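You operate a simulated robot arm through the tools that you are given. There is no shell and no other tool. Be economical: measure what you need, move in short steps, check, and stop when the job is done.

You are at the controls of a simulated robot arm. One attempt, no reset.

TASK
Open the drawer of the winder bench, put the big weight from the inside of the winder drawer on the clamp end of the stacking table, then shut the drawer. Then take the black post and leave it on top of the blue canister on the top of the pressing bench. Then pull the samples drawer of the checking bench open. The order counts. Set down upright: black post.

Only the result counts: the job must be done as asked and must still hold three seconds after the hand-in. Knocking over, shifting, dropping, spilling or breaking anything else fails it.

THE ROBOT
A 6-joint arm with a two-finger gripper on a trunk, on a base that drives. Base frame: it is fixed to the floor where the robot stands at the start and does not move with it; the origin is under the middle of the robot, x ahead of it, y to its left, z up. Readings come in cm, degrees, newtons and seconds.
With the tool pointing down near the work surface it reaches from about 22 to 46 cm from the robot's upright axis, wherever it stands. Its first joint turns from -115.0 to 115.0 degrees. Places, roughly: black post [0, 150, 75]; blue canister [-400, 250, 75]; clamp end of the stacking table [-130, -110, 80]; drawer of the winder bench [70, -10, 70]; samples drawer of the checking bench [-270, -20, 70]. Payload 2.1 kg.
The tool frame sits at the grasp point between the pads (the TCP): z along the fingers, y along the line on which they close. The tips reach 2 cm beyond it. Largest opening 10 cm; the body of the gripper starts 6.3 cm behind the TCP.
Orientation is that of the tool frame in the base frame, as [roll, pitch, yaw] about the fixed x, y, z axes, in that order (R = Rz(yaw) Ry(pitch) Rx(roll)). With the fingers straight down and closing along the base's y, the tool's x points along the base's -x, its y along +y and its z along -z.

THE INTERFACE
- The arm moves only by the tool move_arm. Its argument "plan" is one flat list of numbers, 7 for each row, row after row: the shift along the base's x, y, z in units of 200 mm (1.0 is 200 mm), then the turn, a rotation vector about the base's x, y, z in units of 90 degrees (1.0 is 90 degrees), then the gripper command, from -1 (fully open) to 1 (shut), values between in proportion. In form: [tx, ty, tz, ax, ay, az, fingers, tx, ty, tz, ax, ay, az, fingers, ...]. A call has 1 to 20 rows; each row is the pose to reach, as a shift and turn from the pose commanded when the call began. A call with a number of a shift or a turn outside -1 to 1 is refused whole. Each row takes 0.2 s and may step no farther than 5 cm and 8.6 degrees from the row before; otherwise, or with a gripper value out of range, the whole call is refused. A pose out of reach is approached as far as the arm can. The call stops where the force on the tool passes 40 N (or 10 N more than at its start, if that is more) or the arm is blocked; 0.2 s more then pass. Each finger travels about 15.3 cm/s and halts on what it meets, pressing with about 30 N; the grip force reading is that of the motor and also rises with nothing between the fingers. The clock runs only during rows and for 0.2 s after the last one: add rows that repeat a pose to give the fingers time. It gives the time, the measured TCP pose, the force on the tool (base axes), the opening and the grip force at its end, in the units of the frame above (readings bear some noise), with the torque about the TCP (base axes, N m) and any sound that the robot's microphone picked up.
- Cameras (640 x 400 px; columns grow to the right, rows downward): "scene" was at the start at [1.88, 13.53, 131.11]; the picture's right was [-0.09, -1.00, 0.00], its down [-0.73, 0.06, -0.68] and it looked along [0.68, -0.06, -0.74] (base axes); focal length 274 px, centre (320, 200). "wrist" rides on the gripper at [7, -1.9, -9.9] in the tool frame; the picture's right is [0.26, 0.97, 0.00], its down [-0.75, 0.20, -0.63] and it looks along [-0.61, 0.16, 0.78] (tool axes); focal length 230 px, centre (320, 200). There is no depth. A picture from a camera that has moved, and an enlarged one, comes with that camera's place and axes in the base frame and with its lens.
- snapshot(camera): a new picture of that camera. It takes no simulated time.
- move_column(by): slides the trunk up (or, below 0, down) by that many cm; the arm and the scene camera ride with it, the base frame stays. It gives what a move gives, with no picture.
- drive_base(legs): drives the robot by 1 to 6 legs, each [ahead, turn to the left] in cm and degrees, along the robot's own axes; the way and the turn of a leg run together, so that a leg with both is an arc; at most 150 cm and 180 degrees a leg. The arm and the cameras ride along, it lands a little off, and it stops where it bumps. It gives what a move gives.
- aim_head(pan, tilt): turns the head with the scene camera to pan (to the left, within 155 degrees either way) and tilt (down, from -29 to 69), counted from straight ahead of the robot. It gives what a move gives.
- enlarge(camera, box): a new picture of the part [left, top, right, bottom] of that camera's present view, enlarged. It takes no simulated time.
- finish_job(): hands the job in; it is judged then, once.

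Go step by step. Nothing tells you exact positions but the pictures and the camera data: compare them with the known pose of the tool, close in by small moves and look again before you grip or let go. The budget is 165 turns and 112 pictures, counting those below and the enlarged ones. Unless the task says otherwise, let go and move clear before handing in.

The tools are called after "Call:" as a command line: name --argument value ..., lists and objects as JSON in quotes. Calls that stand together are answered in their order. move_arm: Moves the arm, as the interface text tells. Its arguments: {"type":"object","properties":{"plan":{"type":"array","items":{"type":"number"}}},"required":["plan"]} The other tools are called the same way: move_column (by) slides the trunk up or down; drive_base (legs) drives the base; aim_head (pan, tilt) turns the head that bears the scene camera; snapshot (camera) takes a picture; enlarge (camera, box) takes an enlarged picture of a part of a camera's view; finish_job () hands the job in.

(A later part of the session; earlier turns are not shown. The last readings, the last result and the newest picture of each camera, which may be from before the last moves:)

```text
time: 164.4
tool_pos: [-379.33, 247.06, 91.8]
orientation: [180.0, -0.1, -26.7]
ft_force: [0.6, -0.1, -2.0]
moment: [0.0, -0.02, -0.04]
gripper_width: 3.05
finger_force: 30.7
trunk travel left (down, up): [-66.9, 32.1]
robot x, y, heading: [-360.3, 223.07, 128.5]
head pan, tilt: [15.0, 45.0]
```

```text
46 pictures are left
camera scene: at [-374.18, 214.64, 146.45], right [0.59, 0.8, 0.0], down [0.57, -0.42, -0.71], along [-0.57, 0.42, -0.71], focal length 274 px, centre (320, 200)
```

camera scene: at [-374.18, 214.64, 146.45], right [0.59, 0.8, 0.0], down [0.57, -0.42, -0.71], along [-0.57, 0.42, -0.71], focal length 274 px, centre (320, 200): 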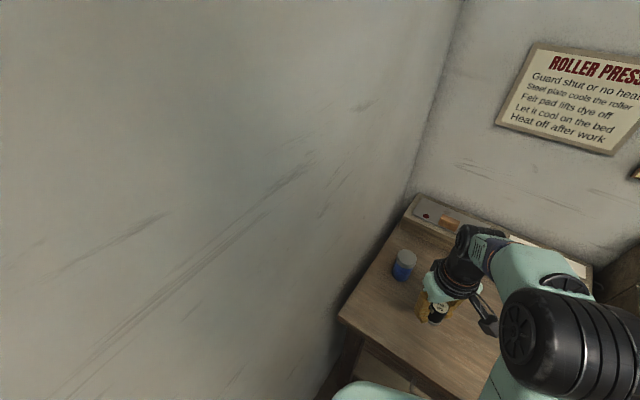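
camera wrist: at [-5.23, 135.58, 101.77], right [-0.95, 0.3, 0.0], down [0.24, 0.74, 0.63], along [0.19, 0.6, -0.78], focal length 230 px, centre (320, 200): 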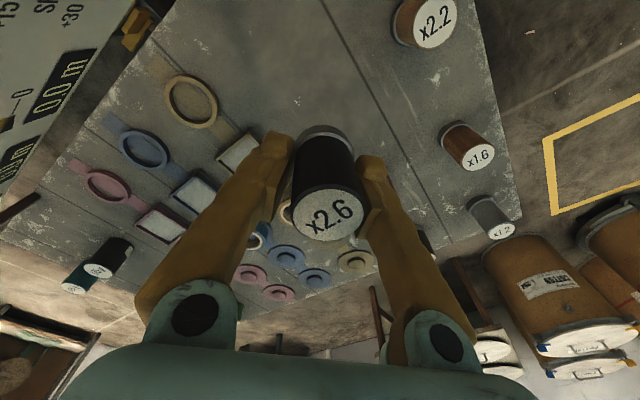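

From two views the canister is near (-393,256) with the bench top at about z 78. I square up to the bench and creep 4 cm closer, then bring the post over.

Call:
drive_base --legs '[[0, -19], [4, 0]]'

Call:
snapshot --camera "wrist"

```text
time: 166.3
tool_pos: [-371.83, 255.37, 91.78]
orientation: [-179.9, 0.1, -45.4]
ft_force: [0.2, -0.8, -1.2]
moment: [0.03, 0.0, 0.0]
gripper_width: 3.09
finger_force: 30.0
trunk travel left (down, up): [-66.9, 32.1]
robot x, y, heading: [-361.4, 226.97, 109.7]
head pan, tilt: [15.0, 45.0]
```

```text
45 pictures are left
camera wrist: at [-365.72, 251.74, 101.73], right [-0.51, -0.86, 0.0], down [-0.67, 0.39, 0.63], along [-0.54, 0.32, -0.78], focal length 230 px, centre (320, 200)
```

wrist: 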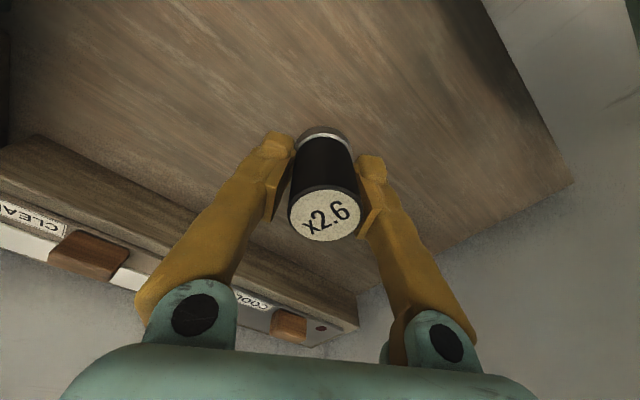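

The canister is hidden behind the right finger, and its top might be near the post's height. I raise the trunk 10 cm first, then shift left partway.

Call:
move_column --by 10

Call:
move_arm --plan '[-0.2, -0.1, 0, 0, 0, 0, 1, -0.4, -0.2, 0, 0, 0, 0, 1]'

Call:
snapshot --camera "wrist"

Call:
aim_head --pan 25 --tilt 55

Call:
snapshot --camera "scene"

```text
time: 167.6
tool_pos: [-371.92, 255.59, 101.75]
orientation: [-180.0, 0.0, -45.6]
ft_force: [-0.3, -0.1, -3.0]
moment: [0.02, 0.02, 0.01]
gripper_width: 3.07
finger_force: 29.7
trunk travel left (down, up): [-76.9, 22.1]
robot x, y, heading: [-361.44, 226.6, 110.0]
head pan, tilt: [15.0, 45.0]
```

```text
time: 168.2
tool_pos: [-380.08, 251.61, 101.68]
orientation: [-179.9, -0.1, -45.4]
ft_force: [0.1, 0.5, -1.1]
moment: [0.01, -0.02, 0.0]
gripper_width: 3.06
finger_force: 29.1
trunk travel left (down, up): [-76.9, 22.1]
robot x, y, heading: [-361.76, 226.58, 110.1]
head pan, tilt: [15.0, 45.0]
```

```text
44 pictures are left
camera wrist: at [-374.04, 247.93, 111.66], right [-0.51, -0.86, 0.0], down [-0.67, 0.39, 0.63], along [-0.54, 0.32, -0.78], focal length 230 px, centre (320, 200)
```

wrist: 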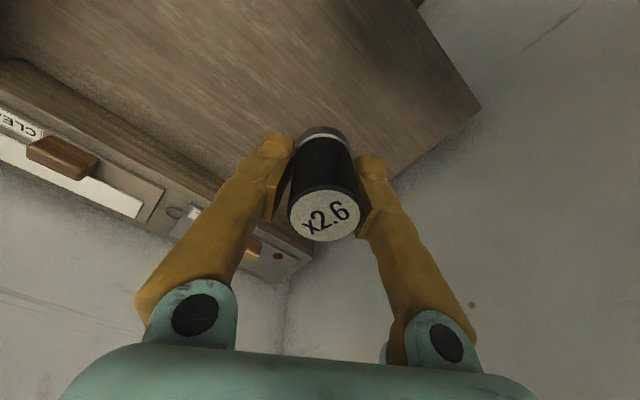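

```text
time: 169.0
tool_pos: [-379.97, 251.65, 101.71]
orientation: [180.0, -0.1, -45.5]
ft_force: [0.6, 0.2, -1.5]
moment: [0.0, 0.0, 0.01]
gripper_width: 3.08
finger_force: 29.5
trunk travel left (down, up): [-76.9, 22.1]
robot x, y, heading: [-361.86, 226.73, 110.0]
head pan, tilt: [25.0, 55.0]
```

```text
43 pictures are left
camera scene: at [-377.97, 221.67, 155.11], right [0.71, 0.71, 0.0], down [0.58, -0.58, -0.57], along [-0.41, 0.41, -0.82], focal length 274 px, centre (320, 200)
```

scene: 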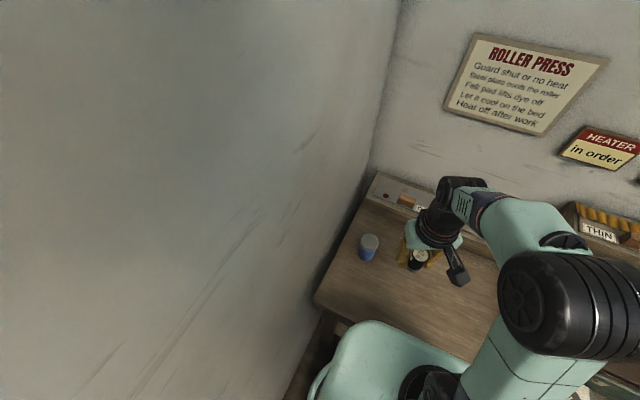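

Call:
enlarge --camera "scene" --box '[310, 200, 470, 310]'

```text
3.64 times, centred on (390, 255) of scene
camera zoom: at [-377.97, 221.67, 155.11], right [0.71, 0.71, 0.0], down [0.58, -0.58, -0.57], along [-0.41, 0.41, -0.82], focal length 996 px, centre (66, 0)
```

zoom: 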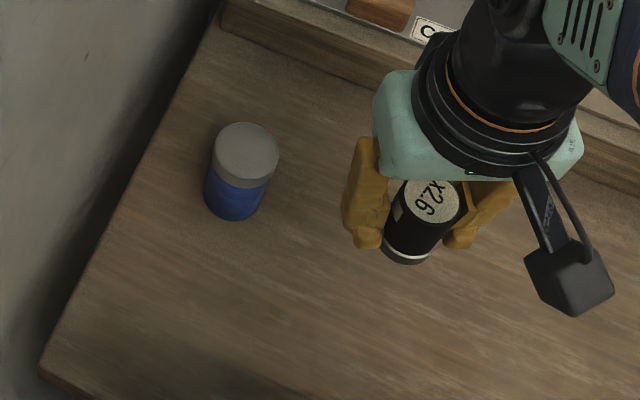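

Triangulated canister top centre: (-393.4,254.8,87.9). To keep clear of the wall I turn the gripper so that it closes parallel to the wall, and move partway over.

Call:
move_arm --plan '[0, 0, 0, 0, 0, 0.09, 1, 0, 0, 0, 0, 0, 0.18, 1, 0, 0, 0, 0, 0, 0.27, 1, 0, 0, 0, 0, 0, 0.36, 1, 0, 0, 0, 0, 0, 0.45, 1, 0, 0, 0, 0, 0, 0.54, 1, -0.1, 0.03, 0, 0, 0, 0.63, 1, -0.2, 0.05, 0, 0, 0, 0.71, 1, -0.3, 0.07, 0, 0, 0, 0.71, 1]'

Call:
snapshot --camera "wrist"

Call:
enlarge --camera "scene" --box '[310, 200, 470, 310]'

```text
time: 171.0
tool_pos: [-386.33, 253.19, 101.79]
orientation: [180.0, -0.1, 18.5]
ft_force: [-0.1, 0.1, -2.4]
moment: [0.01, 0.02, 0.0]
gripper_width: 3.08
finger_force: 30.2
trunk travel left (down, up): [-76.9, 22.1]
robot x, y, heading: [-361.62, 226.64, 110.1]
head pan, tilt: [25.0, 55.0]
```

```text
41 pictures are left
camera wrist: at [-380.31, 257.14, 111.57], right [0.55, -0.83, 0.0], down [-0.65, -0.43, 0.63], along [-0.52, -0.35, -0.78], focal length 230 px, centre (320, 200)
```

wrist: 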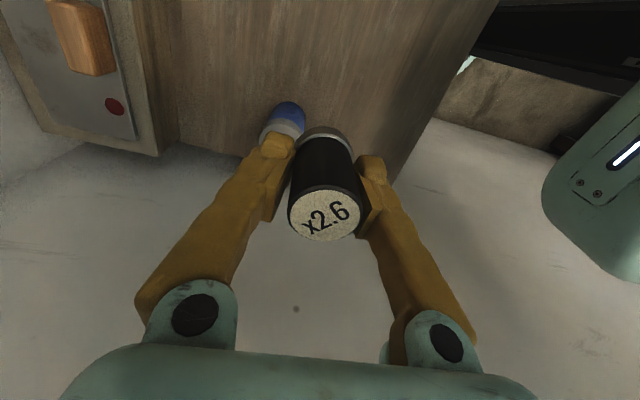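

```text
3.64 times, centred on (390, 255) of scene
camera zoom: at [-378.12, 221.69, 155.09], right [0.71, 0.71, 0.0], down [0.58, -0.58, -0.57], along [-0.4, 0.41, -0.82], focal length 996 px, centre (66, 0)
```

zoom: 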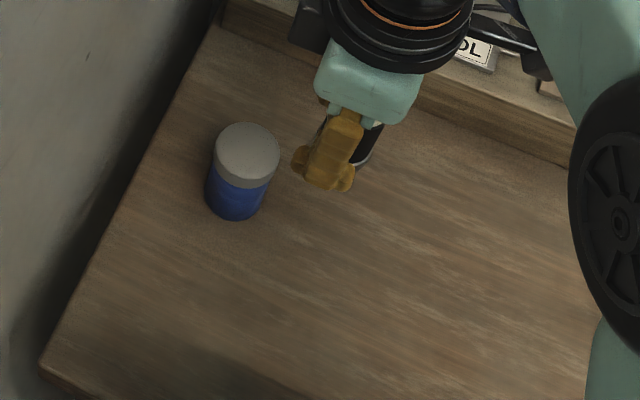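

Consistent. I move to right above the canister at the same height.

Call:
move_arm --plan '[-0.18, 0.04, 0, 0, 0, 0, 1, -0.353, 0.08, 0, 0, 0, 0, 1, -0.353, 0.08, -0.15, 0, 0, 0, 1]'

Call:
snapshot --camera "wrist"

Call:
enlarge --camera "scene" --box '[310, 200, 470, 310]'

```text
time: 171.8
tool_pos: [-392.94, 254.57, 98.62]
orientation: [179.9, 0.0, 18.4]
ft_force: [0.2, 0.4, -2.0]
moment: [-0.01, 0.03, 0.0]
gripper_width: 3.07
finger_force: 29.9
trunk travel left (down, up): [-76.9, 22.1]
robot x, y, heading: [-361.92, 226.54, 110.3]
head pan, tilt: [25.0, 55.0]
```

```text
39 pictures are left
camera wrist: at [-387.04, 258.7, 108.63], right [0.55, -0.84, 0.0], down [-0.65, -0.43, 0.63], along [-0.53, -0.35, -0.78], focal length 230 px, centre (320, 200)
```

wrist: 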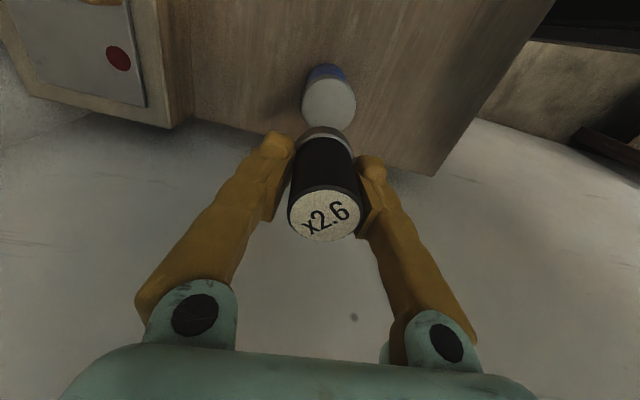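

```text
3.64 times, centred on (390, 255) of scene
camera zoom: at [-377.95, 221.68, 155.11], right [0.71, 0.71, 0.0], down [0.58, -0.58, -0.57], along [-0.41, 0.41, -0.82], focal length 996 px, centre (66, 0)
```

zoom: 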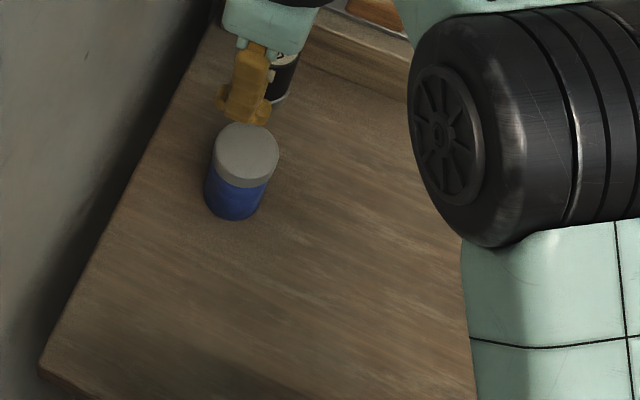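

Nearly aligned; wrist view suggests ~0.7 cm toward +x. I correct and lower 3 cm for a closer check.

Call:
move_arm --plan '[0.03, -0.005, -0.08, 0, 0, 0, 1, 0.03, -0.005, -0.15, 0, 0, 0, 1]'

Call:
snapshot --camera "wrist"

Call:
aim_head --pan 40 --tilt 50

Call:
snapshot --camera "scene"

```text
time: 172.4
tool_pos: [-392.35, 254.49, 95.68]
orientation: [179.9, 0.0, 18.4]
ft_force: [-0.4, 0.4, -2.0]
moment: [0.0, 0.03, 0.01]
gripper_width: 3.07
finger_force: 30.2
trunk travel left (down, up): [-76.9, 22.1]
robot x, y, heading: [-361.65, 226.64, 110.0]
head pan, tilt: [25.0, 55.0]
```

```text
37 pictures are left
camera wrist: at [-386.4, 258.57, 105.55], right [0.55, -0.84, 0.0], down [-0.65, -0.43, 0.63], along [-0.53, -0.35, -0.78], focal length 230 px, centre (320, 200)
```

wrist: 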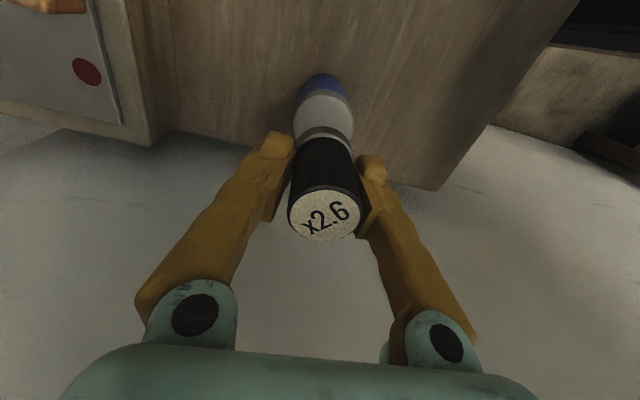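

```text
time: 173.1
tool_pos: [-392.35, 254.54, 95.59]
orientation: [180.0, -0.1, 18.4]
ft_force: [0.7, -0.4, -2.2]
moment: [-0.02, 0.0, 0.01]
gripper_width: 3.07
finger_force: 29.6
trunk travel left (down, up): [-76.9, 22.1]
robot x, y, heading: [-361.86, 226.87, 109.8]
head pan, tilt: [40.0, 50.0]
```

```text
36 pictures are left
camera scene: at [-379.59, 220.42, 155.74], right [0.5, 0.87, 0.0], down [0.66, -0.38, -0.64], along [-0.56, 0.32, -0.77], focal length 274 px, centre (320, 200)
```

scene: 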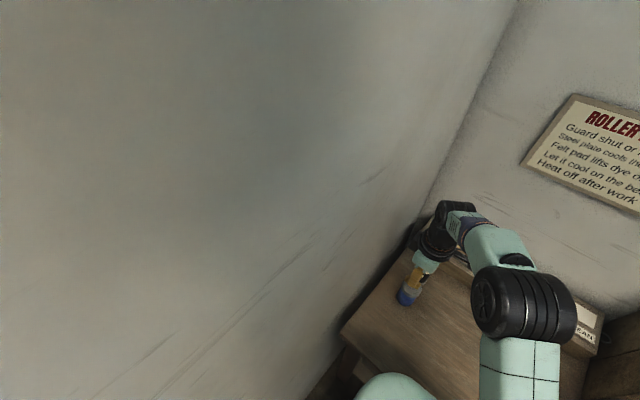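

Call:
enlarge --camera "wrist" --box '[250, 60, 400, 180]'

Call:
enlarge --camera "scene" --box '[370, 240, 460, 315]'

```text
3.33 times, centred on (325, 120) of wrist
camera zoom: at [-386.39, 258.55, 105.58], right [0.55, -0.84, 0.0], down [-0.65, -0.43, 0.63], along [-0.53, -0.35, -0.78], focal length 767 px, centre (303, 467)
```

zoom: 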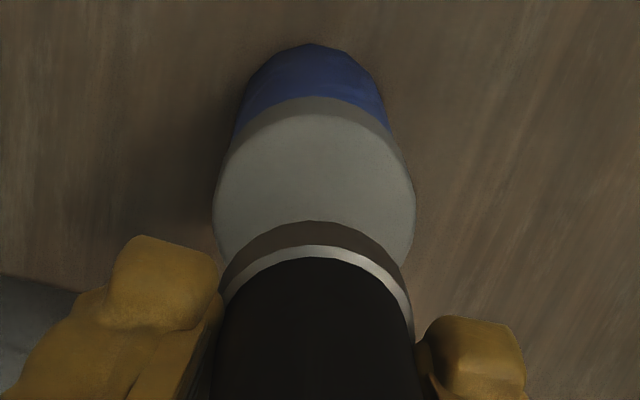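

```text
5.33 times, centred on (415, 278) of scene
camera zoom: at [-379.59, 220.42, 155.74], right [0.5, 0.87, 0.0], down [0.66, -0.38, -0.64], along [-0.56, 0.32, -0.77], focal length 1461 px, centre (-187, -213)
```

zoom: 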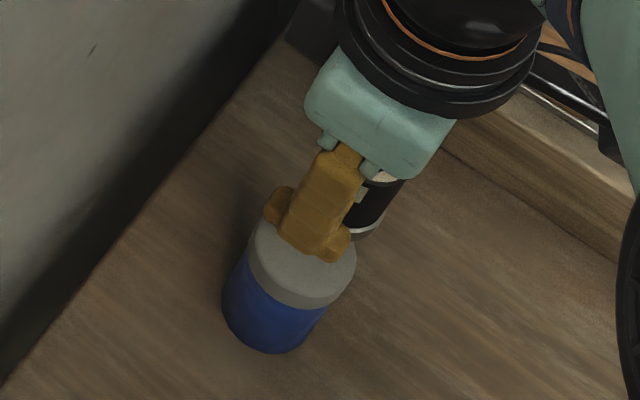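

Laterally the post is aligned; I shift 0.4 cm more and lower slowly.

Call:
move_arm --plan '[0.02, 0.005, -0.05, 0, 0, 0, 1, 0.02, 0.005, -0.1, 0, 0, 0, 1]'

Call:
enlarge --camera "wrist" --box '[250, 60, 400, 180]'

```text
time: 173.7
tool_pos: [-392.11, 254.8, 93.68]
orientation: [-180.0, 0.0, 18.3]
ft_force: [0.3, 0.0, -2.3]
moment: [-0.02, 0.01, 0.01]
gripper_width: 3.04
finger_force: 30.6
trunk travel left (down, up): [-76.9, 22.1]
robot x, y, heading: [-361.51, 226.91, 110.0]
head pan, tilt: [40.0, 50.0]
```

```text
3.33 times, centred on (325, 120) of wrist
camera zoom: at [-386.08, 258.69, 103.57], right [0.55, -0.84, 0.0], down [-0.65, -0.43, 0.63], along [-0.53, -0.35, -0.78], focal length 767 px, centre (303, 467)
```

zoom: 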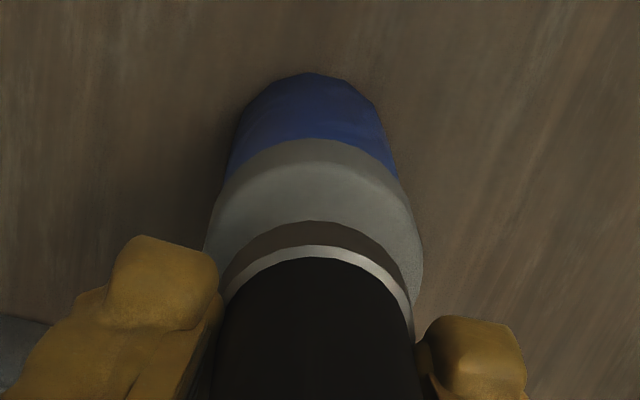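

Call:
move_arm --plan '[0.0, 0.0, -0.03, 0, 0, 0, 1, 0.0, 0.0, -0.06, 0, 0, 0, 1]'

Call:
move_arm --plan '[0.0, 0.0, -0.01, 0, 0, 0, 1, 0.0, 0.0, -0.02, 0, 0, 0, 1]'

Call:
enlarge --camera "wrist" --box '[250, 60, 400, 180]'

```text
time: 174.3
tool_pos: [-392.03, 254.7, 92.52]
orientation: [180.0, -0.1, 18.3]
ft_force: [0.0, -0.9, -2.3]
moment: [0.01, 0.01, -0.01]
gripper_width: 3.03
finger_force: 30.3
trunk travel left (down, up): [-76.9, 22.1]
robot x, y, heading: [-361.5, 226.99, 109.7]
head pan, tilt: [40.0, 50.0]
```

```text
time: 174.9
tool_pos: [-392.02, 254.68, 92.13]
orientation: [-179.9, 0.1, 18.4]
ft_force: [1.2, 0.6, -3.1]
moment: [-0.03, -0.03, 0.01]
gripper_width: 3.07
finger_force: 30.0
trunk travel left (down, up): [-76.9, 22.1]
robot x, y, heading: [-361.65, 226.7, 110.3]
head pan, tilt: [40.0, 50.0]
```

```text
3.33 times, centred on (325, 120) of wrist
camera zoom: at [-386.11, 258.7, 102.01], right [0.55, -0.83, 0.0], down [-0.65, -0.43, 0.63], along [-0.53, -0.35, -0.78], focal length 767 px, centre (303, 467)
```

zoom: 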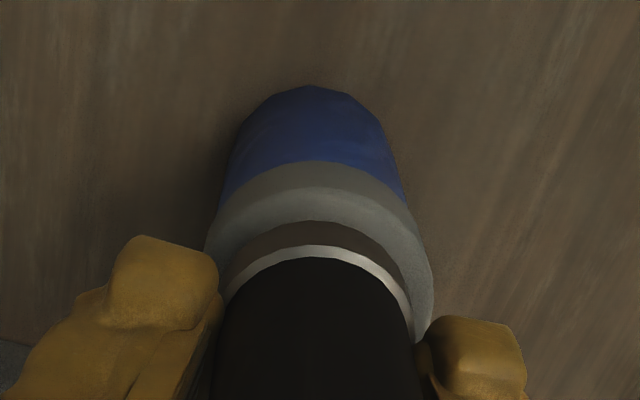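

Well centred. Lower on in tiny steps.

Call:
move_arm --plan '[0.0, 0.0, -0.008, 0, 0, 0, 1, 0.0, 0.0, -0.016, 0, 0, 0, 1]'

Call:
move_arm --plan '[0.0, 0.0, -0.008, 0, 0, 0, 1, 0.0, 0.0, -0.014, 0, 0, 0, 1]'

```text
time: 175.5
tool_pos: [-392.13, 254.73, 91.77]
orientation: [-180.0, 0.0, 18.4]
ft_force: [0.3, 0.9, -2.1]
moment: [-0.02, 0.0, -0.02]
gripper_width: 3.08
finger_force: 30.2
trunk travel left (down, up): [-76.9, 22.1]
robot x, y, heading: [-361.4, 226.86, 110.0]
head pan, tilt: [40.0, 50.0]
```

```text
time: 176.1
tool_pos: [-392.18, 254.65, 91.66]
orientation: [179.9, 0.0, 18.3]
ft_force: [-0.4, 0.6, -1.4]
moment: [0.01, 0.04, -0.02]
gripper_width: 3.06
finger_force: 30.2
trunk travel left (down, up): [-76.9, 22.1]
robot x, y, heading: [-362.07, 226.94, 110.0]
head pan, tilt: [40.0, 50.0]
```

Call:
move_arm --plan '[0.0, 0.0, -0.008, 0, 0, 0, 1, 0.0, 0.0, -0.014, 0, 0, 0, 1]'

Call:
move_arm --plan '[0.0, 0.0, -0.008, 0, 0, 0, 1, 0.0, 0.0, -0.012, 0, 0, 0, 1]'

Call:
enlarge --camera "wrist" --box '[250, 60, 400, 180]'

```text
time: 176.7
tool_pos: [-391.98, 254.6, 91.3]
orientation: [180.0, -0.1, 18.4]
ft_force: [0.7, -0.1, -2.0]
moment: [0.03, 0.02, -0.02]
gripper_width: 3.05
finger_force: 30.3
trunk travel left (down, up): [-76.9, 22.1]
robot x, y, heading: [-361.89, 226.59, 110.0]
head pan, tilt: [40.0, 50.0]
```

```text
time: 177.3
tool_pos: [-392.08, 254.61, 91.09]
orientation: [179.9, 0.0, 18.4]
ft_force: [0.3, 0.0, -1.8]
moment: [-0.01, -0.01, 0.02]
gripper_width: 3.03
finger_force: 30.2
trunk travel left (down, up): [-76.9, 22.1]
robot x, y, heading: [-361.61, 226.79, 110.2]
head pan, tilt: [40.0, 50.0]
```

```text
3.33 times, centred on (325, 120) of wrist
camera zoom: at [-386.11, 258.64, 100.91], right [0.55, -0.83, 0.0], down [-0.65, -0.43, 0.63], along [-0.53, -0.35, -0.78], focal length 767 px, centre (303, 467)
```

zoom: 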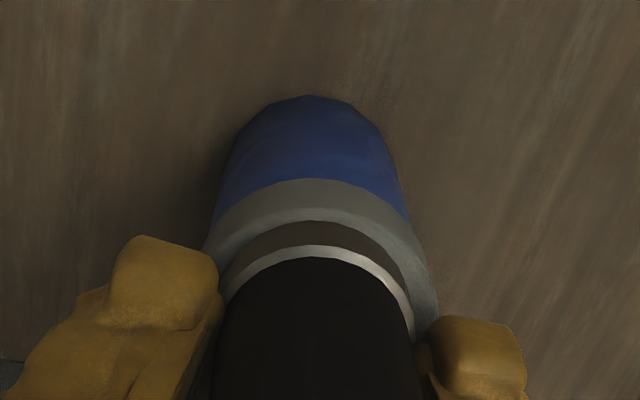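

Still just above the lid. Continue.

Call:
move_arm --plan '[0.0, 0.0, -0.008, 0, 0, 0, 1, 0.0, 0.0, -0.014, 0, 0, 0, 1]'

Call:
move_arm --plan '[0.0, 0.0, -0.008, 0, 0, 0, 1, 0.0, 0.0, -0.012, 0, 0, 0, 1]'

Call:
enlarge --camera "scene" --box '[370, 240, 460, 315]'

```text
time: 177.9
tool_pos: [-392.07, 254.56, 90.99]
orientation: [-179.5, 0.3, 18.4]
ft_force: [-2.5, 1.7, 23.3]
moment: [-0.18, -0.14, -0.01]
gripper_width: 3.09
finger_force: 30.0
trunk travel left (down, up): [-76.9, 22.1]
robot x, y, heading: [-361.82, 226.89, 110.0]
head pan, tilt: [40.0, 50.0]
```

```text
time: 178.4
tool_pos: [-392.05, 254.6, 91.07]
orientation: [-179.3, 0.4, 18.5]
ft_force: [3.1, -0.1, 21.8]
moment: [-0.18, -0.45, 0.02]
gripper_width: 3.03
finger_force: 30.6
trunk travel left (down, up): [-76.9, 22.1]
robot x, y, heading: [-361.56, 226.96, 110.0]
head pan, tilt: [40.0, 50.0]
stopped in row 2: the force on the tool passed its limit at 42 N (the readings are from after the stop); the commanded pose is now the measured one
```

```text
5.33 times, centred on (415, 278) of scene
camera zoom: at [-379.17, 220.01, 155.77], right [0.5, 0.87, 0.0], down [0.66, -0.38, -0.65], along [-0.56, 0.32, -0.76], focal length 1461 px, centre (-187, -213)
```

zoom: 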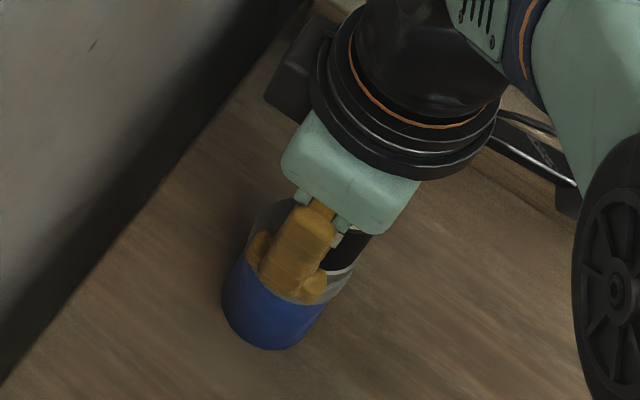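

Contact made. I ease off the pressure and open gently.

Call:
move_arm --plan '[0, 0, 0.004, 0, 0, 0, 1, 0, 0, 0.004, 0, 0, 0, 1]'

Call:
move_arm --plan '[0, 0, 0, 0, 0, 0, 0.35, 0, 0, 0, 0, 0, 0, 0.3, 0, 0, 0, 0, 0, 0, 0.2, 0, 0, 0, 0, 0, 0, 0.1, 0, 0, 0, 0, 0, 0, 0, 0, 0, 0, 0, 0, 0, 0]'

Call:
snapshot --camera "wrist"

```text
time: 179.0
tool_pos: [-392.04, 254.57, 90.9]
orientation: [-179.5, 0.3, 18.4]
ft_force: [2.4, -1.9, 20.3]
moment: [-0.16, -0.36, -0.03]
gripper_width: 3.06
finger_force: 30.2
trunk travel left (down, up): [-76.9, 22.1]
robot x, y, heading: [-362.0, 226.8, 110.1]
head pan, tilt: [40.0, 50.0]
```

```text
time: 180.4
tool_pos: [-392.17, 254.71, 90.8]
orientation: [-179.6, 0.2, 18.4]
ft_force: [0.8, -1.0, -0.2]
moment: [-0.02, 0.01, 0.0]
gripper_width: 5.01
finger_force: 0.0
trunk travel left (down, up): [-76.9, 22.1]
robot x, y, heading: [-361.72, 226.53, 109.8]
head pan, tilt: [40.0, 50.0]
```

```text
29 pictures are left
camera wrist: at [-386.19, 258.74, 100.67], right [0.55, -0.83, -0.01], down [-0.64, -0.43, 0.63], along [-0.53, -0.34, -0.78], focal length 230 px, centre (320, 200)
```

wrist: 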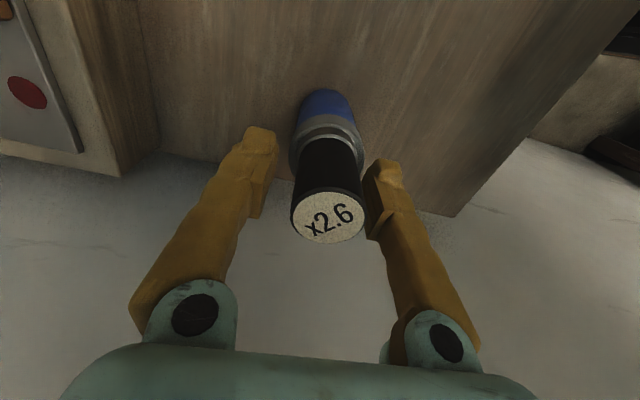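

The post stands on the canister. I open wider and rise straight up.

Call:
move_arm --plan '[0, 0, 0, 0, 0, 0, -0.3, 0, 0, 0, 0, 0, 0, -0.3, 0, 0, 0.1, 0, 0, 0, -0.3, 0, 0, 0.25, 0, 0, 0, -0.3, 0, 0, 0.45, 0, 0, 0, -0.3]'

Call:
snapshot --camera "wrist"

```text
time: 181.6
tool_pos: [-392.22, 254.71, 100.01]
orientation: [-179.5, 0.2, 18.5]
ft_force: [0.2, 0.8, -0.5]
moment: [0.0, -0.03, -0.06]
gripper_width: 6.46
finger_force: 0.0
trunk travel left (down, up): [-76.9, 22.1]
robot x, y, heading: [-361.42, 226.78, 110.0]
head pan, tilt: [40.0, 50.0]
```

```text
28 pictures are left
camera wrist: at [-386.14, 258.56, 109.84], right [0.55, -0.83, -0.01], down [-0.64, -0.43, 0.63], along [-0.53, -0.34, -0.78], focal length 230 px, centre (320, 200)
```

wrist: 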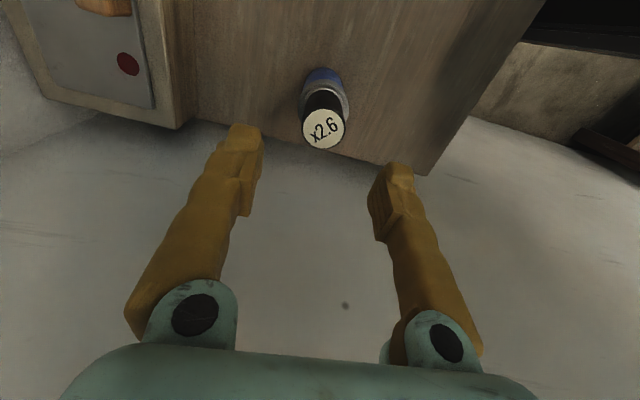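

Stable. I retract the arm and drive around toward the checking bench.

Call:
move_arm --plan '[0, 0, 0.15, 0, 0, 0, -0.3, 0.2, -0.05, 0.15, 0, 0, 0, -0.2, 0.4, -0.1, 0.15, 0, 0, 0, 0, 0.6, -0.2, 0.15, 0, 0, 0, 0.3]'

Call:
drive_base --legs '[[-35, 0], [0, -91], [72, 0], [0, -90], [140, 0], [0, -90]]'

Call:
aim_head --pan 0 --tilt 30

Call:
snapshot --camera "scene"

```text
time: 182.6
tool_pos: [-380.01, 250.72, 102.88]
orientation: [-179.4, 0.3, 18.4]
ft_force: [-0.5, 0.2, -0.4]
moment: [0.03, 0.02, 0.03]
gripper_width: 3.52
finger_force: 0.1
trunk travel left (down, up): [-76.9, 22.1]
robot x, y, heading: [-361.96, 226.96, 110.0]
head pan, tilt: [40.0, 50.0]
```

```text
time: 206.6
tool_pos: [-257.0, 67.37, 102.88]
orientation: [-179.6, 0.2, 108.3]
ft_force: [0.2, 0.5, 0.3]
moment: [-0.01, -0.02, -0.05]
gripper_width: 3.5
finger_force: 0.0
trunk travel left (down, up): [-76.9, 22.1]
robot x, y, heading: [-233.19, 85.96, -159.9]
head pan, tilt: [40.0, 50.0]
```

```text
time: 207.6
tool_pos: [-257.25, 67.32, 102.81]
orientation: [-179.6, 0.2, 108.5]
ft_force: [0.2, -0.3, 0.5]
moment: [-0.02, 0.03, 0.01]
gripper_width: 3.5
finger_force: 0.2
trunk travel left (down, up): [-76.9, 22.1]
robot x, y, heading: [-233.12, 85.66, -159.9]
head pan, tilt: [0.0, 30.0]
```

```text
27 pictures are left
camera scene: at [-231.32, 71.82, 158.7], right [-0.34, 0.94, 0.0], down [0.47, 0.17, -0.87], along [-0.81, -0.3, -0.5], focal length 274 px, centre (320, 200)
```

scene: 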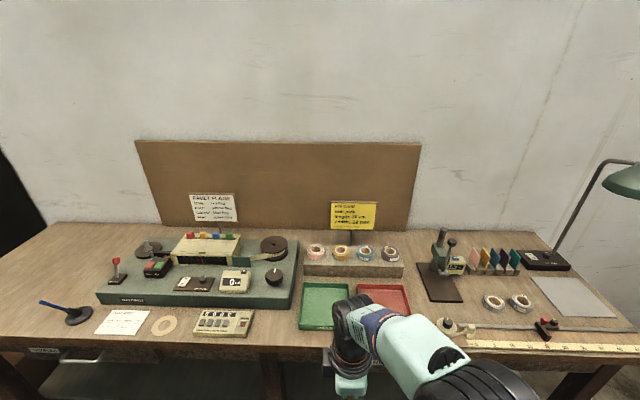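

The drawers are under the front edge to the left. I shift along the bench toward the drawer at about (-270,-20).

Call:
drive_base --legs '[[0, 89], [86, 0], [0, -90]]'

Call:
aim_head --pan 0 --tilt 45

Call:
snapshot --camera "scene"

```text
time: 219.8
tool_pos: [-226.46, -12.84, 102.88]
orientation: [-179.6, 0.2, 110.3]
ft_force: [-0.7, -0.9, -0.7]
moment: [-0.04, -0.01, -0.02]
gripper_width: 3.5
finger_force: 0.0
trunk travel left (down, up): [-76.9, 22.1]
robot x, y, heading: [-203.14, 6.51, -158.2]
head pan, tilt: [0.0, 30.0]
```

```text
time: 220.6
tool_pos: [-226.53, -12.92, 102.8]
orientation: [-179.7, 0.2, 110.2]
ft_force: [-1.0, 0.4, -0.2]
moment: [-0.04, 0.01, -0.01]
gripper_width: 3.49
finger_force: 0.1
trunk travel left (down, up): [-76.9, 22.1]
robot x, y, heading: [-203.11, 6.6, -158.1]
head pan, tilt: [0.0, 45.0]
```

```text
26 pictures are left
camera scene: at [-199.94, -7.28, 156.45], right [-0.37, 0.93, 0.0], down [0.66, 0.26, -0.71], along [-0.66, -0.26, -0.71], focal length 274 px, centre (320, 200)
```

scene: 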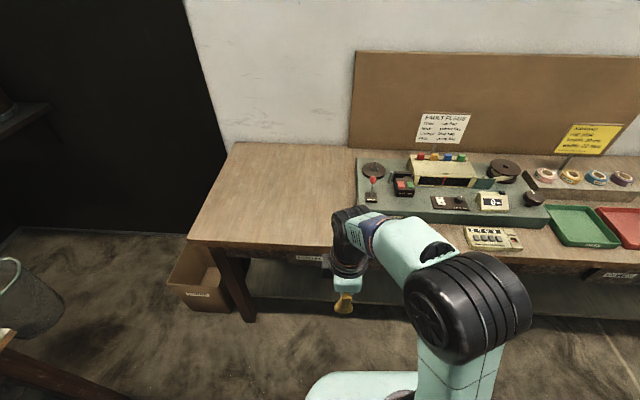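

Call:
move_column --by -15

Call:
move_arm --plan '[0, 0.2, 0, 0, 0, 0, 0.3, 0, 0.4, 0, 0, 0, 0, 0.3, 0.05, 0.6, 0, 0, 0, 0, 0.3, 0.1, 0.8, 0, 0, 0, 0, 0.3]'

Call:
aim_head --pan 5 --tilt 50

Call:
snapshot --camera "scene"

```text
time: 222.3
tool_pos: [-226.59, -12.8, 87.74]
orientation: [-179.6, 0.2, 110.2]
ft_force: [-0.8, -0.9, 0.0]
moment: [0.03, 0.0, -0.03]
gripper_width: 3.55
finger_force: 0.0
trunk travel left (down, up): [-61.9, 37.1]
robot x, y, heading: [-203.25, 6.45, -158.4]
head pan, tilt: [0.0, 45.0]
```

```text
time: 223.3
tool_pos: [-224.41, 3.26, 87.74]
orientation: [-179.5, 0.3, 110.2]
ft_force: [0.5, 0.8, 0.8]
moment: [-0.06, 0.0, 0.01]
gripper_width: 3.51
finger_force: 0.1
trunk travel left (down, up): [-61.9, 37.1]
robot x, y, heading: [-202.81, 6.29, -158.5]
head pan, tilt: [0.0, 45.0]
```

```text
time: 224.0
tool_pos: [-224.36, 3.08, 87.71]
orientation: [-179.6, 0.2, 110.2]
ft_force: [-0.8, 0.8, 0.4]
moment: [-0.03, -0.03, 0.01]
gripper_width: 3.47
finger_force: 0.0
trunk travel left (down, up): [-61.9, 37.1]
robot x, y, heading: [-202.96, 6.43, -158.2]
head pan, tilt: [5.0, 50.0]
```

```text
25 pictures are left
camera scene: at [-199.27, -7.73, 140.75], right [-0.45, 0.89, 0.0], down [0.68, 0.34, -0.64], along [-0.57, -0.29, -0.77], focal length 274 px, centre (320, 200)
```

scene: 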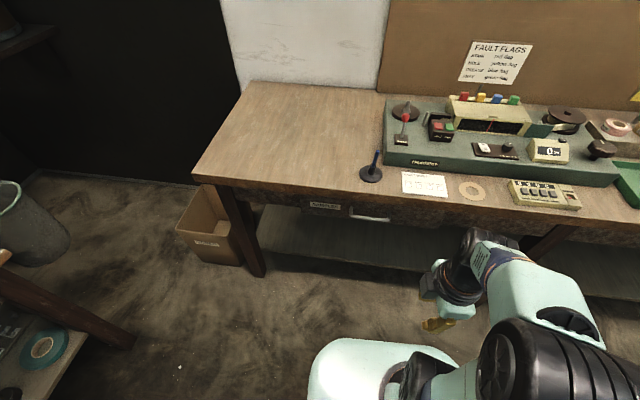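

Call:
enlarge --camera "scene" --box '[290, 170, 420, 250]'

```text
4.92 times, centred on (355, 210) of scene
camera zoom: at [-199.27, -7.73, 140.75], right [-0.45, 0.89, 0.0], down [0.68, 0.34, -0.64], along [-0.57, -0.29, -0.77], focal length 1348 px, centre (148, 151)
```

zoom: 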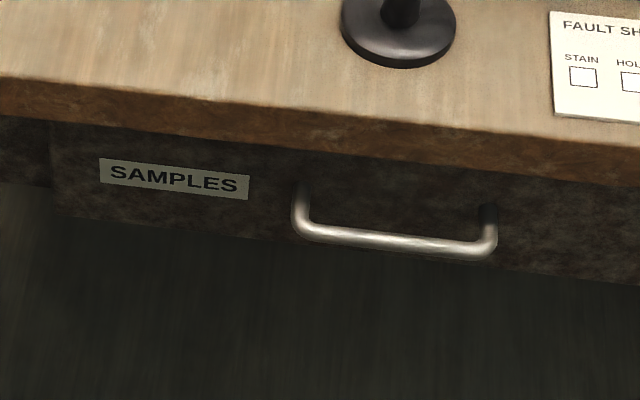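

The label reads SAMPLES; its bar handle centre is about (-252,-17,70), ~12 cm long. I turn the tool to point forward-down (50°) in front of it.

Call:
move_arm --plan '[-0.13, -0.12, -0.03, -0.02, 0.06, 0, 0.3, -0.26, -0.24, -0.06, -0.045, 0.132, 0, 0.3, -0.4, -0.36, -0.1, -0.07, 0.21, 0, 0.3, -0.53, -0.48, -0.15, -0.1, 0.29, 0, 0.3, -0.66, -0.6, -0.2, -0.125, 0.37, 0, 0.3, -0.8, -0.72, -0.3, -0.15, 0.45, 0, 0.3, -0.93, -0.85, -0.4, -0.178, 0.526, 0, 0.3]'

Call:
snapshot --camera "wrist"

```text
time: 225.6
tool_pos: [-243.22, -14.1, 79.56]
orientation: [-129.8, -1.2, 110.6]
ft_force: [-1.2, 1.1, -0.6]
moment: [-0.16, -0.09, 0.12]
gripper_width: 3.49
finger_force: 0.1
out of reach, approached as far as the arm can: row 5, 6
trunk travel left (down, up): [-61.9, 37.1]
robot x, y, heading: [-202.9, 5.94, -158.1]
head pan, tilt: [5.0, 50.0]
```

```text
23 pictures are left
camera wrist: at [-239.57, -5.35, 87.49], right [0.48, 0.47, -0.74], down [0.84, -0.49, 0.23], along [-0.25, -0.73, -0.63], focal length 230 px, centre (320, 200)
```

wrist: 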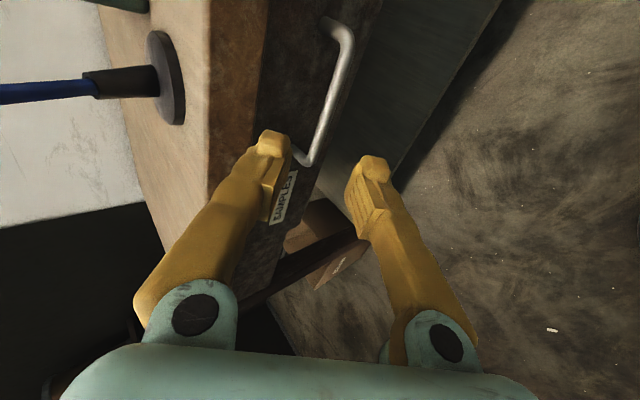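

Handle centre computed near (-251.9,-17.1,70.8). I approach to 4 cm short and check.

Call:
move_arm --plan '[-0.15, -0.05, -0.16, 0, 0, 0, 0.2, -0.29, -0.1, -0.31, 0, 0, 0, 0.2]'

Call:
snapshot --camera "wrist"

```text
time: 226.2
tool_pos: [-249.01, -15.82, 73.56]
orientation: [-129.6, -1.1, 109.8]
ft_force: [-0.7, 0.0, -0.4]
moment: [0.01, -0.04, -0.02]
gripper_width: 3.98
finger_force: 0.1
trunk travel left (down, up): [-61.9, 37.1]
robot x, y, heading: [-203.52, 6.23, -158.3]
head pan, tilt: [5.0, 50.0]
```

```text
22 pictures are left
camera wrist: at [-245.26, -7.09, 81.4], right [0.49, 0.46, -0.74], down [0.83, -0.5, 0.23], along [-0.26, -0.73, -0.63], focal length 230 px, centre (320, 200)
```

wrist: 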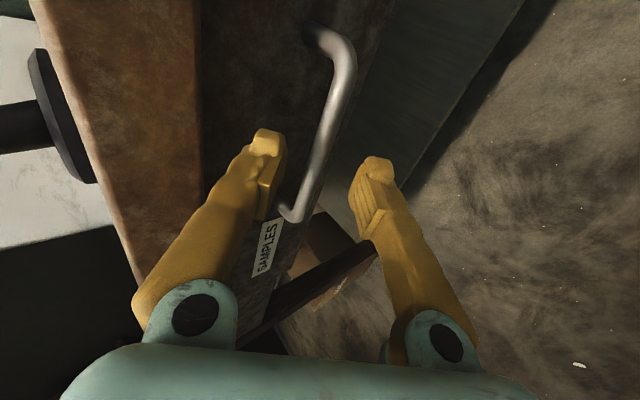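

The bar crosses exactly on the approach line. Advance and grip.

Call:
move_arm --plan '[-0.07, -0.024, -0.06, 0, 0, 0, 0.2, -0.135, -0.046, -0.119, 0, 0, 0, 0.2, -0.135, -0.046, -0.119, 0, 0, 0, 1, -0.135, -0.046, -0.119, 0, 0, 0, 1, -0.135, -0.046, -0.119, 0, 0, 0, 1]'

Call:
snapshot --camera "wrist"

```text
time: 227.4
tool_pos: [-251.63, -16.75, 71.27]
orientation: [-129.5, -0.8, 109.8]
ft_force: [-1.0, -2.8, 4.7]
moment: [-0.6, -0.23, -0.56]
gripper_width: 0.6
finger_force: 32.0
trunk travel left (down, up): [-61.9, 37.1]
robot x, y, heading: [-203.07, 6.44, -158.3]
head pan, tilt: [5.0, 50.0]
```

```text
21 pictures are left
camera wrist: at [-247.8, -8.0, 79.14], right [0.49, 0.46, -0.74], down [0.83, -0.5, 0.23], along [-0.26, -0.73, -0.63], focal length 230 px, centre (320, 200)
```

wrist: 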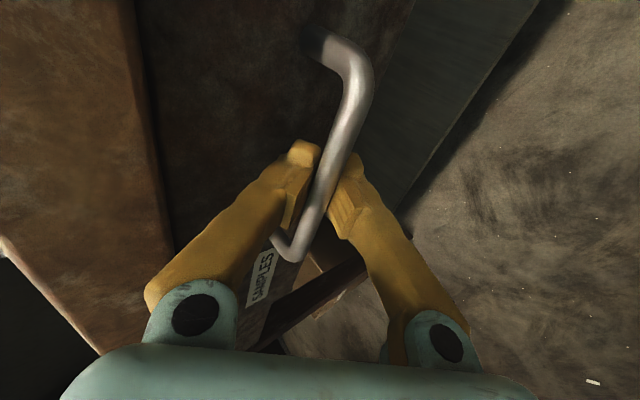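

Gripped on the bar. I pull straight out along (0.947, 0.32), slowly.

Call:
move_arm --plan '[0.07, 0.024, 0, 0, 0, 0, 1, 0.14, 0.047, 0, 0, 0, 0, 1, 0.21, 0.071, 0, 0, 0, 0, 1, 0.28, 0.095, 0, 0, 0, 0, 1, 0.35, 0.118, 0, 0, 0, 0, 1, 0.42, 0.142, 0, 0, 0, 0, 1, 0.49, 0.166, 0, 0, 0, 0, 1, 0.56, 0.19, 0, 0, 0, 0, 1]'

Call:
snapshot --camera "scene"

```text
time: 229.2
tool_pos: [-240.19, -12.91, 71.26]
orientation: [-129.7, -1.0, 110.1]
ft_force: [2.4, -5.1, 6.7]
moment: [-0.65, -0.21, -0.49]
gripper_width: 0.62
finger_force: 30.8
trunk travel left (down, up): [-61.9, 37.1]
robot x, y, heading: [-202.75, 6.11, -158.0]
head pan, tilt: [5.0, 50.0]
```

```text
20 pictures are left
camera scene: at [-199.08, -7.78, 140.74], right [-0.45, 0.89, 0.0], down [0.68, 0.35, -0.64], along [-0.57, -0.29, -0.77], focal length 274 px, centre (320, 200)
```

scene: 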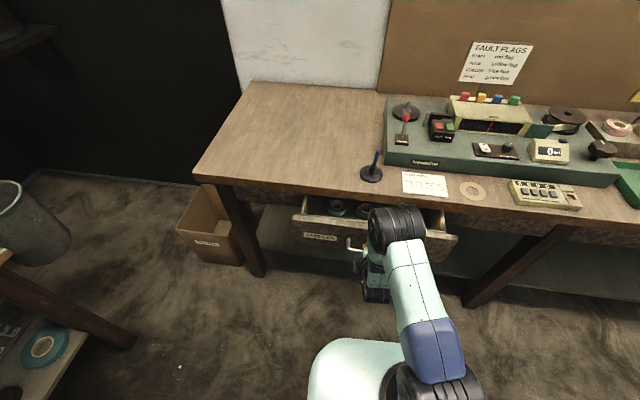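

The samples drawer is 12 cm open. I pull another 9 cm.

Call:
move_arm --plan '[0.07, 0.024, 0, 0, 0, 0, 1, 0.14, 0.047, 0, 0, 0, 0, 1, 0.21, 0.071, 0, 0, 0, 0, 1, 0.28, 0.095, 0, 0, 0, 0, 1, 0.35, 0.118, 0, 0, 0, 0, 1, 0.42, 0.142, 0, 0, 0, 0, 1]'

```text
time: 230.5
tool_pos: [-233.74, -10.88, 71.31]
orientation: [-129.2, 0.0, 108.8]
ft_force: [-1.4, 0.5, -24.0]
moment: [-0.29, -0.01, 0.24]
gripper_width: 0.6
finger_force: 31.0
out of reach, approached as far as the arm can: row 6
trunk travel left (down, up): [-61.9, 37.1]
robot x, y, heading: [-203.22, 6.0, -158.2]
head pan, tilt: [5.0, 50.0]
stopped in row 6: the force on the tool passed its limit at 48 N (the readings are from after the stop); the commanded pose is now the measured one
```

About 19 cm open; the arm is at its inner limit. I test with a small base retreat of 2 cm while holding, watching the force.

Call:
drive_base --legs '[[-2, 0]]'

Call:
snapshot --camera "scene"

```text
time: 231.5
tool_pos: [-231.63, -10.13, 71.31]
orientation: [-129.5, 0.1, 108.9]
ft_force: [2.8, -2.1, -11.0]
moment: [0.24, 0.07, -0.42]
gripper_width: 0.61
finger_force: 31.2
trunk travel left (down, up): [-61.9, 37.1]
robot x, y, heading: [-201.1, 6.96, -158.2]
head pan, tilt: [5.0, 50.0]
stopped in leg 1: the force on the tool passed its limit at 44 N (the readings are from after the stop); the commanded pose is now the measured one
```

```text
19 pictures are left
camera scene: at [-197.42, -7.12, 140.75], right [-0.45, 0.89, 0.0], down [0.69, 0.34, -0.64], along [-0.57, -0.29, -0.77], focal length 274 px, centre (320, 200)
```

scene: 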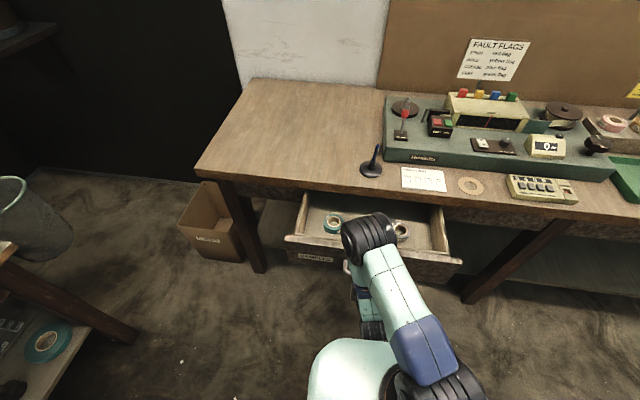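

The drawer is about 21 cm open. I let go and back the fingers off along the tool axis.

Call:
move_arm --plan '[0, 0, 0, 0, 0, 0, 0.1, 0, 0, 0, 0, 0, 0, 0.1, 0.029, 0.01, 0.026, 0, 0, 0, 0.1, 0.058, 0.02, 0.051, 0, 0, 0, 0.1, 0.087, 0.03, 0.077, 0, 0, 0, 0.1, 0.116, 0.039, 0.103, 0, 0, 0, 0.1, 0.145, 0.049, 0.13, 0, 0, 0, 0.1]'

Call:
snapshot --camera "wrist"

```text
time: 233.1
tool_pos: [-231.43, -11.66, 72.22]
orientation: [-126.8, 1.9, 108.0]
ft_force: [0.1, 0.4, 0.0]
moment: [-0.01, 0.04, 0.01]
gripper_width: 4.48
finger_force: 0.0
out of reach, approached as far as the arm can: row 4, 5, 6, 7
trunk travel left (down, up): [-61.9, 37.1]
robot x, y, heading: [-200.89, 6.86, -158.7]
head pan, tilt: [5.0, 50.0]
```

```text
18 pictures are left
camera wrist: at [-227.25, -2.48, 79.4], right [0.48, 0.4, -0.78], down [0.82, -0.51, 0.24], along [-0.31, -0.76, -0.58], focal length 230 px, centre (320, 200)
```

wrist: 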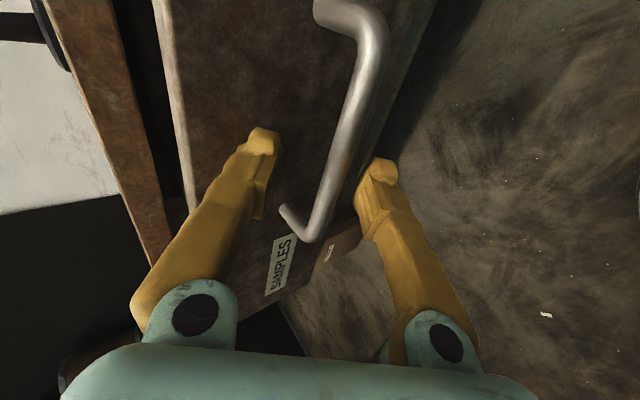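

The arm can't retract further inward, so I use the base and column alternately to slide off the bar.

Call:
drive_base --legs '[[-1.3, 0]]'

Call:
move_column --by 1.5

Call:
snapshot --camera "wrist"

```text
time: 233.8
tool_pos: [-230.25, -11.42, 72.35]
orientation: [-126.6, 2.0, 108.2]
ft_force: [0.1, -0.1, -0.8]
moment: [0.01, 0.0, -0.06]
gripper_width: 4.52
finger_force: 0.0
trunk travel left (down, up): [-61.9, 37.1]
robot x, y, heading: [-199.87, 7.62, -158.3]
head pan, tilt: [5.0, 50.0]
```

```text
time: 234.5
tool_pos: [-230.42, -11.4, 73.87]
orientation: [-126.2, 2.2, 108.1]
ft_force: [-0.3, -0.2, 0.5]
moment: [-0.03, 0.01, -0.02]
gripper_width: 4.52
finger_force: 0.0
trunk travel left (down, up): [-63.4, 35.6]
robot x, y, heading: [-199.81, 7.35, -158.3]
head pan, tilt: [5.0, 50.0]
```

```text
17 pictures are left
camera wrist: at [-226.14, -2.33, 80.95], right [0.47, 0.39, -0.79], down [0.83, -0.51, 0.24], along [-0.31, -0.76, -0.57], focal length 230 px, centre (320, 200)
```

wrist: 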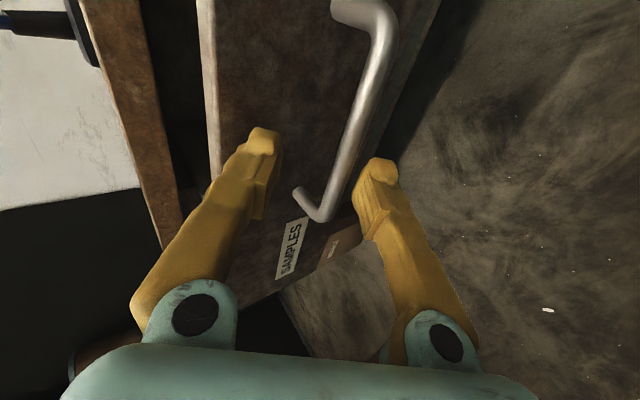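

Call:
drive_base --legs '[[-2, 0]]'

Call:
move_column --by 1.3

Call:
drive_base --legs '[[-1.5, 0]]'

Call:
snapshot --camera "wrist"

```text
time: 235.2
tool_pos: [-228.48, -10.67, 73.85]
orientation: [-126.2, 2.2, 108.2]
ft_force: [0.5, 0.0, 0.3]
moment: [0.0, 0.0, -0.01]
gripper_width: 4.51
finger_force: 0.1
trunk travel left (down, up): [-63.4, 35.6]
robot x, y, heading: [-197.99, 8.14, -158.7]
head pan, tilt: [5.0, 50.0]
```

```text
time: 235.9
tool_pos: [-228.57, -10.76, 75.28]
orientation: [-126.1, 2.1, 108.2]
ft_force: [0.1, -0.1, 0.4]
moment: [0.0, -0.01, -0.05]
gripper_width: 4.51
finger_force: 0.1
trunk travel left (down, up): [-64.7, 34.3]
robot x, y, heading: [-198.06, 8.32, -158.6]
head pan, tilt: [5.0, 50.0]
```

```text
time: 236.6
tool_pos: [-227.26, -10.18, 75.3]
orientation: [-126.1, 2.2, 108.2]
ft_force: [-0.3, 0.0, 0.9]
moment: [-0.01, 0.01, 0.02]
gripper_width: 4.51
finger_force: 0.1
trunk travel left (down, up): [-64.7, 34.3]
robot x, y, heading: [-196.71, 8.98, -158.3]
head pan, tilt: [5.0, 50.0]
```

```text
16 pictures are left
camera wrist: at [-222.89, -1.06, 82.22], right [0.47, 0.39, -0.79], down [0.83, -0.51, 0.24], along [-0.31, -0.77, -0.56], focal length 230 px, centre (320, 200)
```

wrist: 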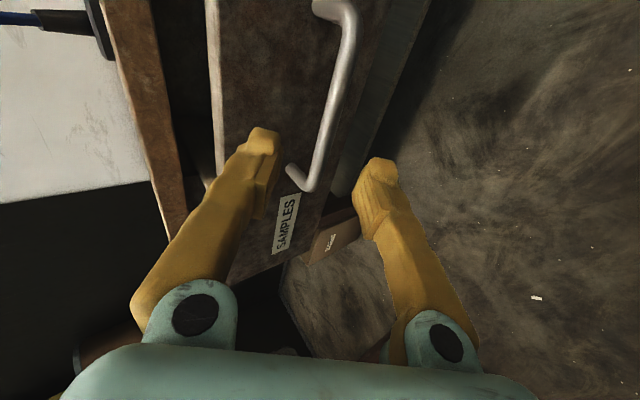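

The fingers are clear of the bar. I raise the column a bit and drive back clear, then verify.

Call:
move_column --by 8

Call:
drive_base --legs '[[-30, 0]]'

Call:
snapshot --camera "scene"

```text
time: 237.8
tool_pos: [-227.14, -10.19, 83.14]
orientation: [-126.0, 2.2, 108.2]
ft_force: [-0.5, -0.1, 1.1]
moment: [-0.02, 0.0, 0.0]
gripper_width: 4.54
finger_force: 0.1
trunk travel left (down, up): [-72.7, 26.3]
robot x, y, heading: [-196.39, 8.65, -158.5]
head pan, tilt: [5.0, 50.0]
```

```text
time: 239.8
tool_pos: [-199.78, 0.61, 83.13]
orientation: [-126.1, 2.2, 108.0]
ft_force: [0.5, 0.4, -0.4]
moment: [0.03, 0.01, -0.02]
gripper_width: 4.46
finger_force: 0.0
trunk travel left (down, up): [-72.7, 26.3]
robot x, y, heading: [-169.11, 20.08, -158.6]
head pan, tilt: [5.0, 50.0]
```

```text
15 pictures are left
camera scene: at [-165.48, 5.62, 151.55], right [-0.45, 0.89, 0.0], down [0.69, 0.34, -0.64], along [-0.57, -0.29, -0.77], focal length 274 px, centre (320, 200)
```

scene: 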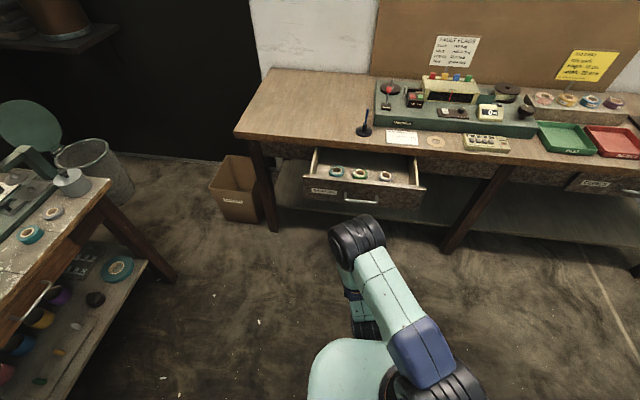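

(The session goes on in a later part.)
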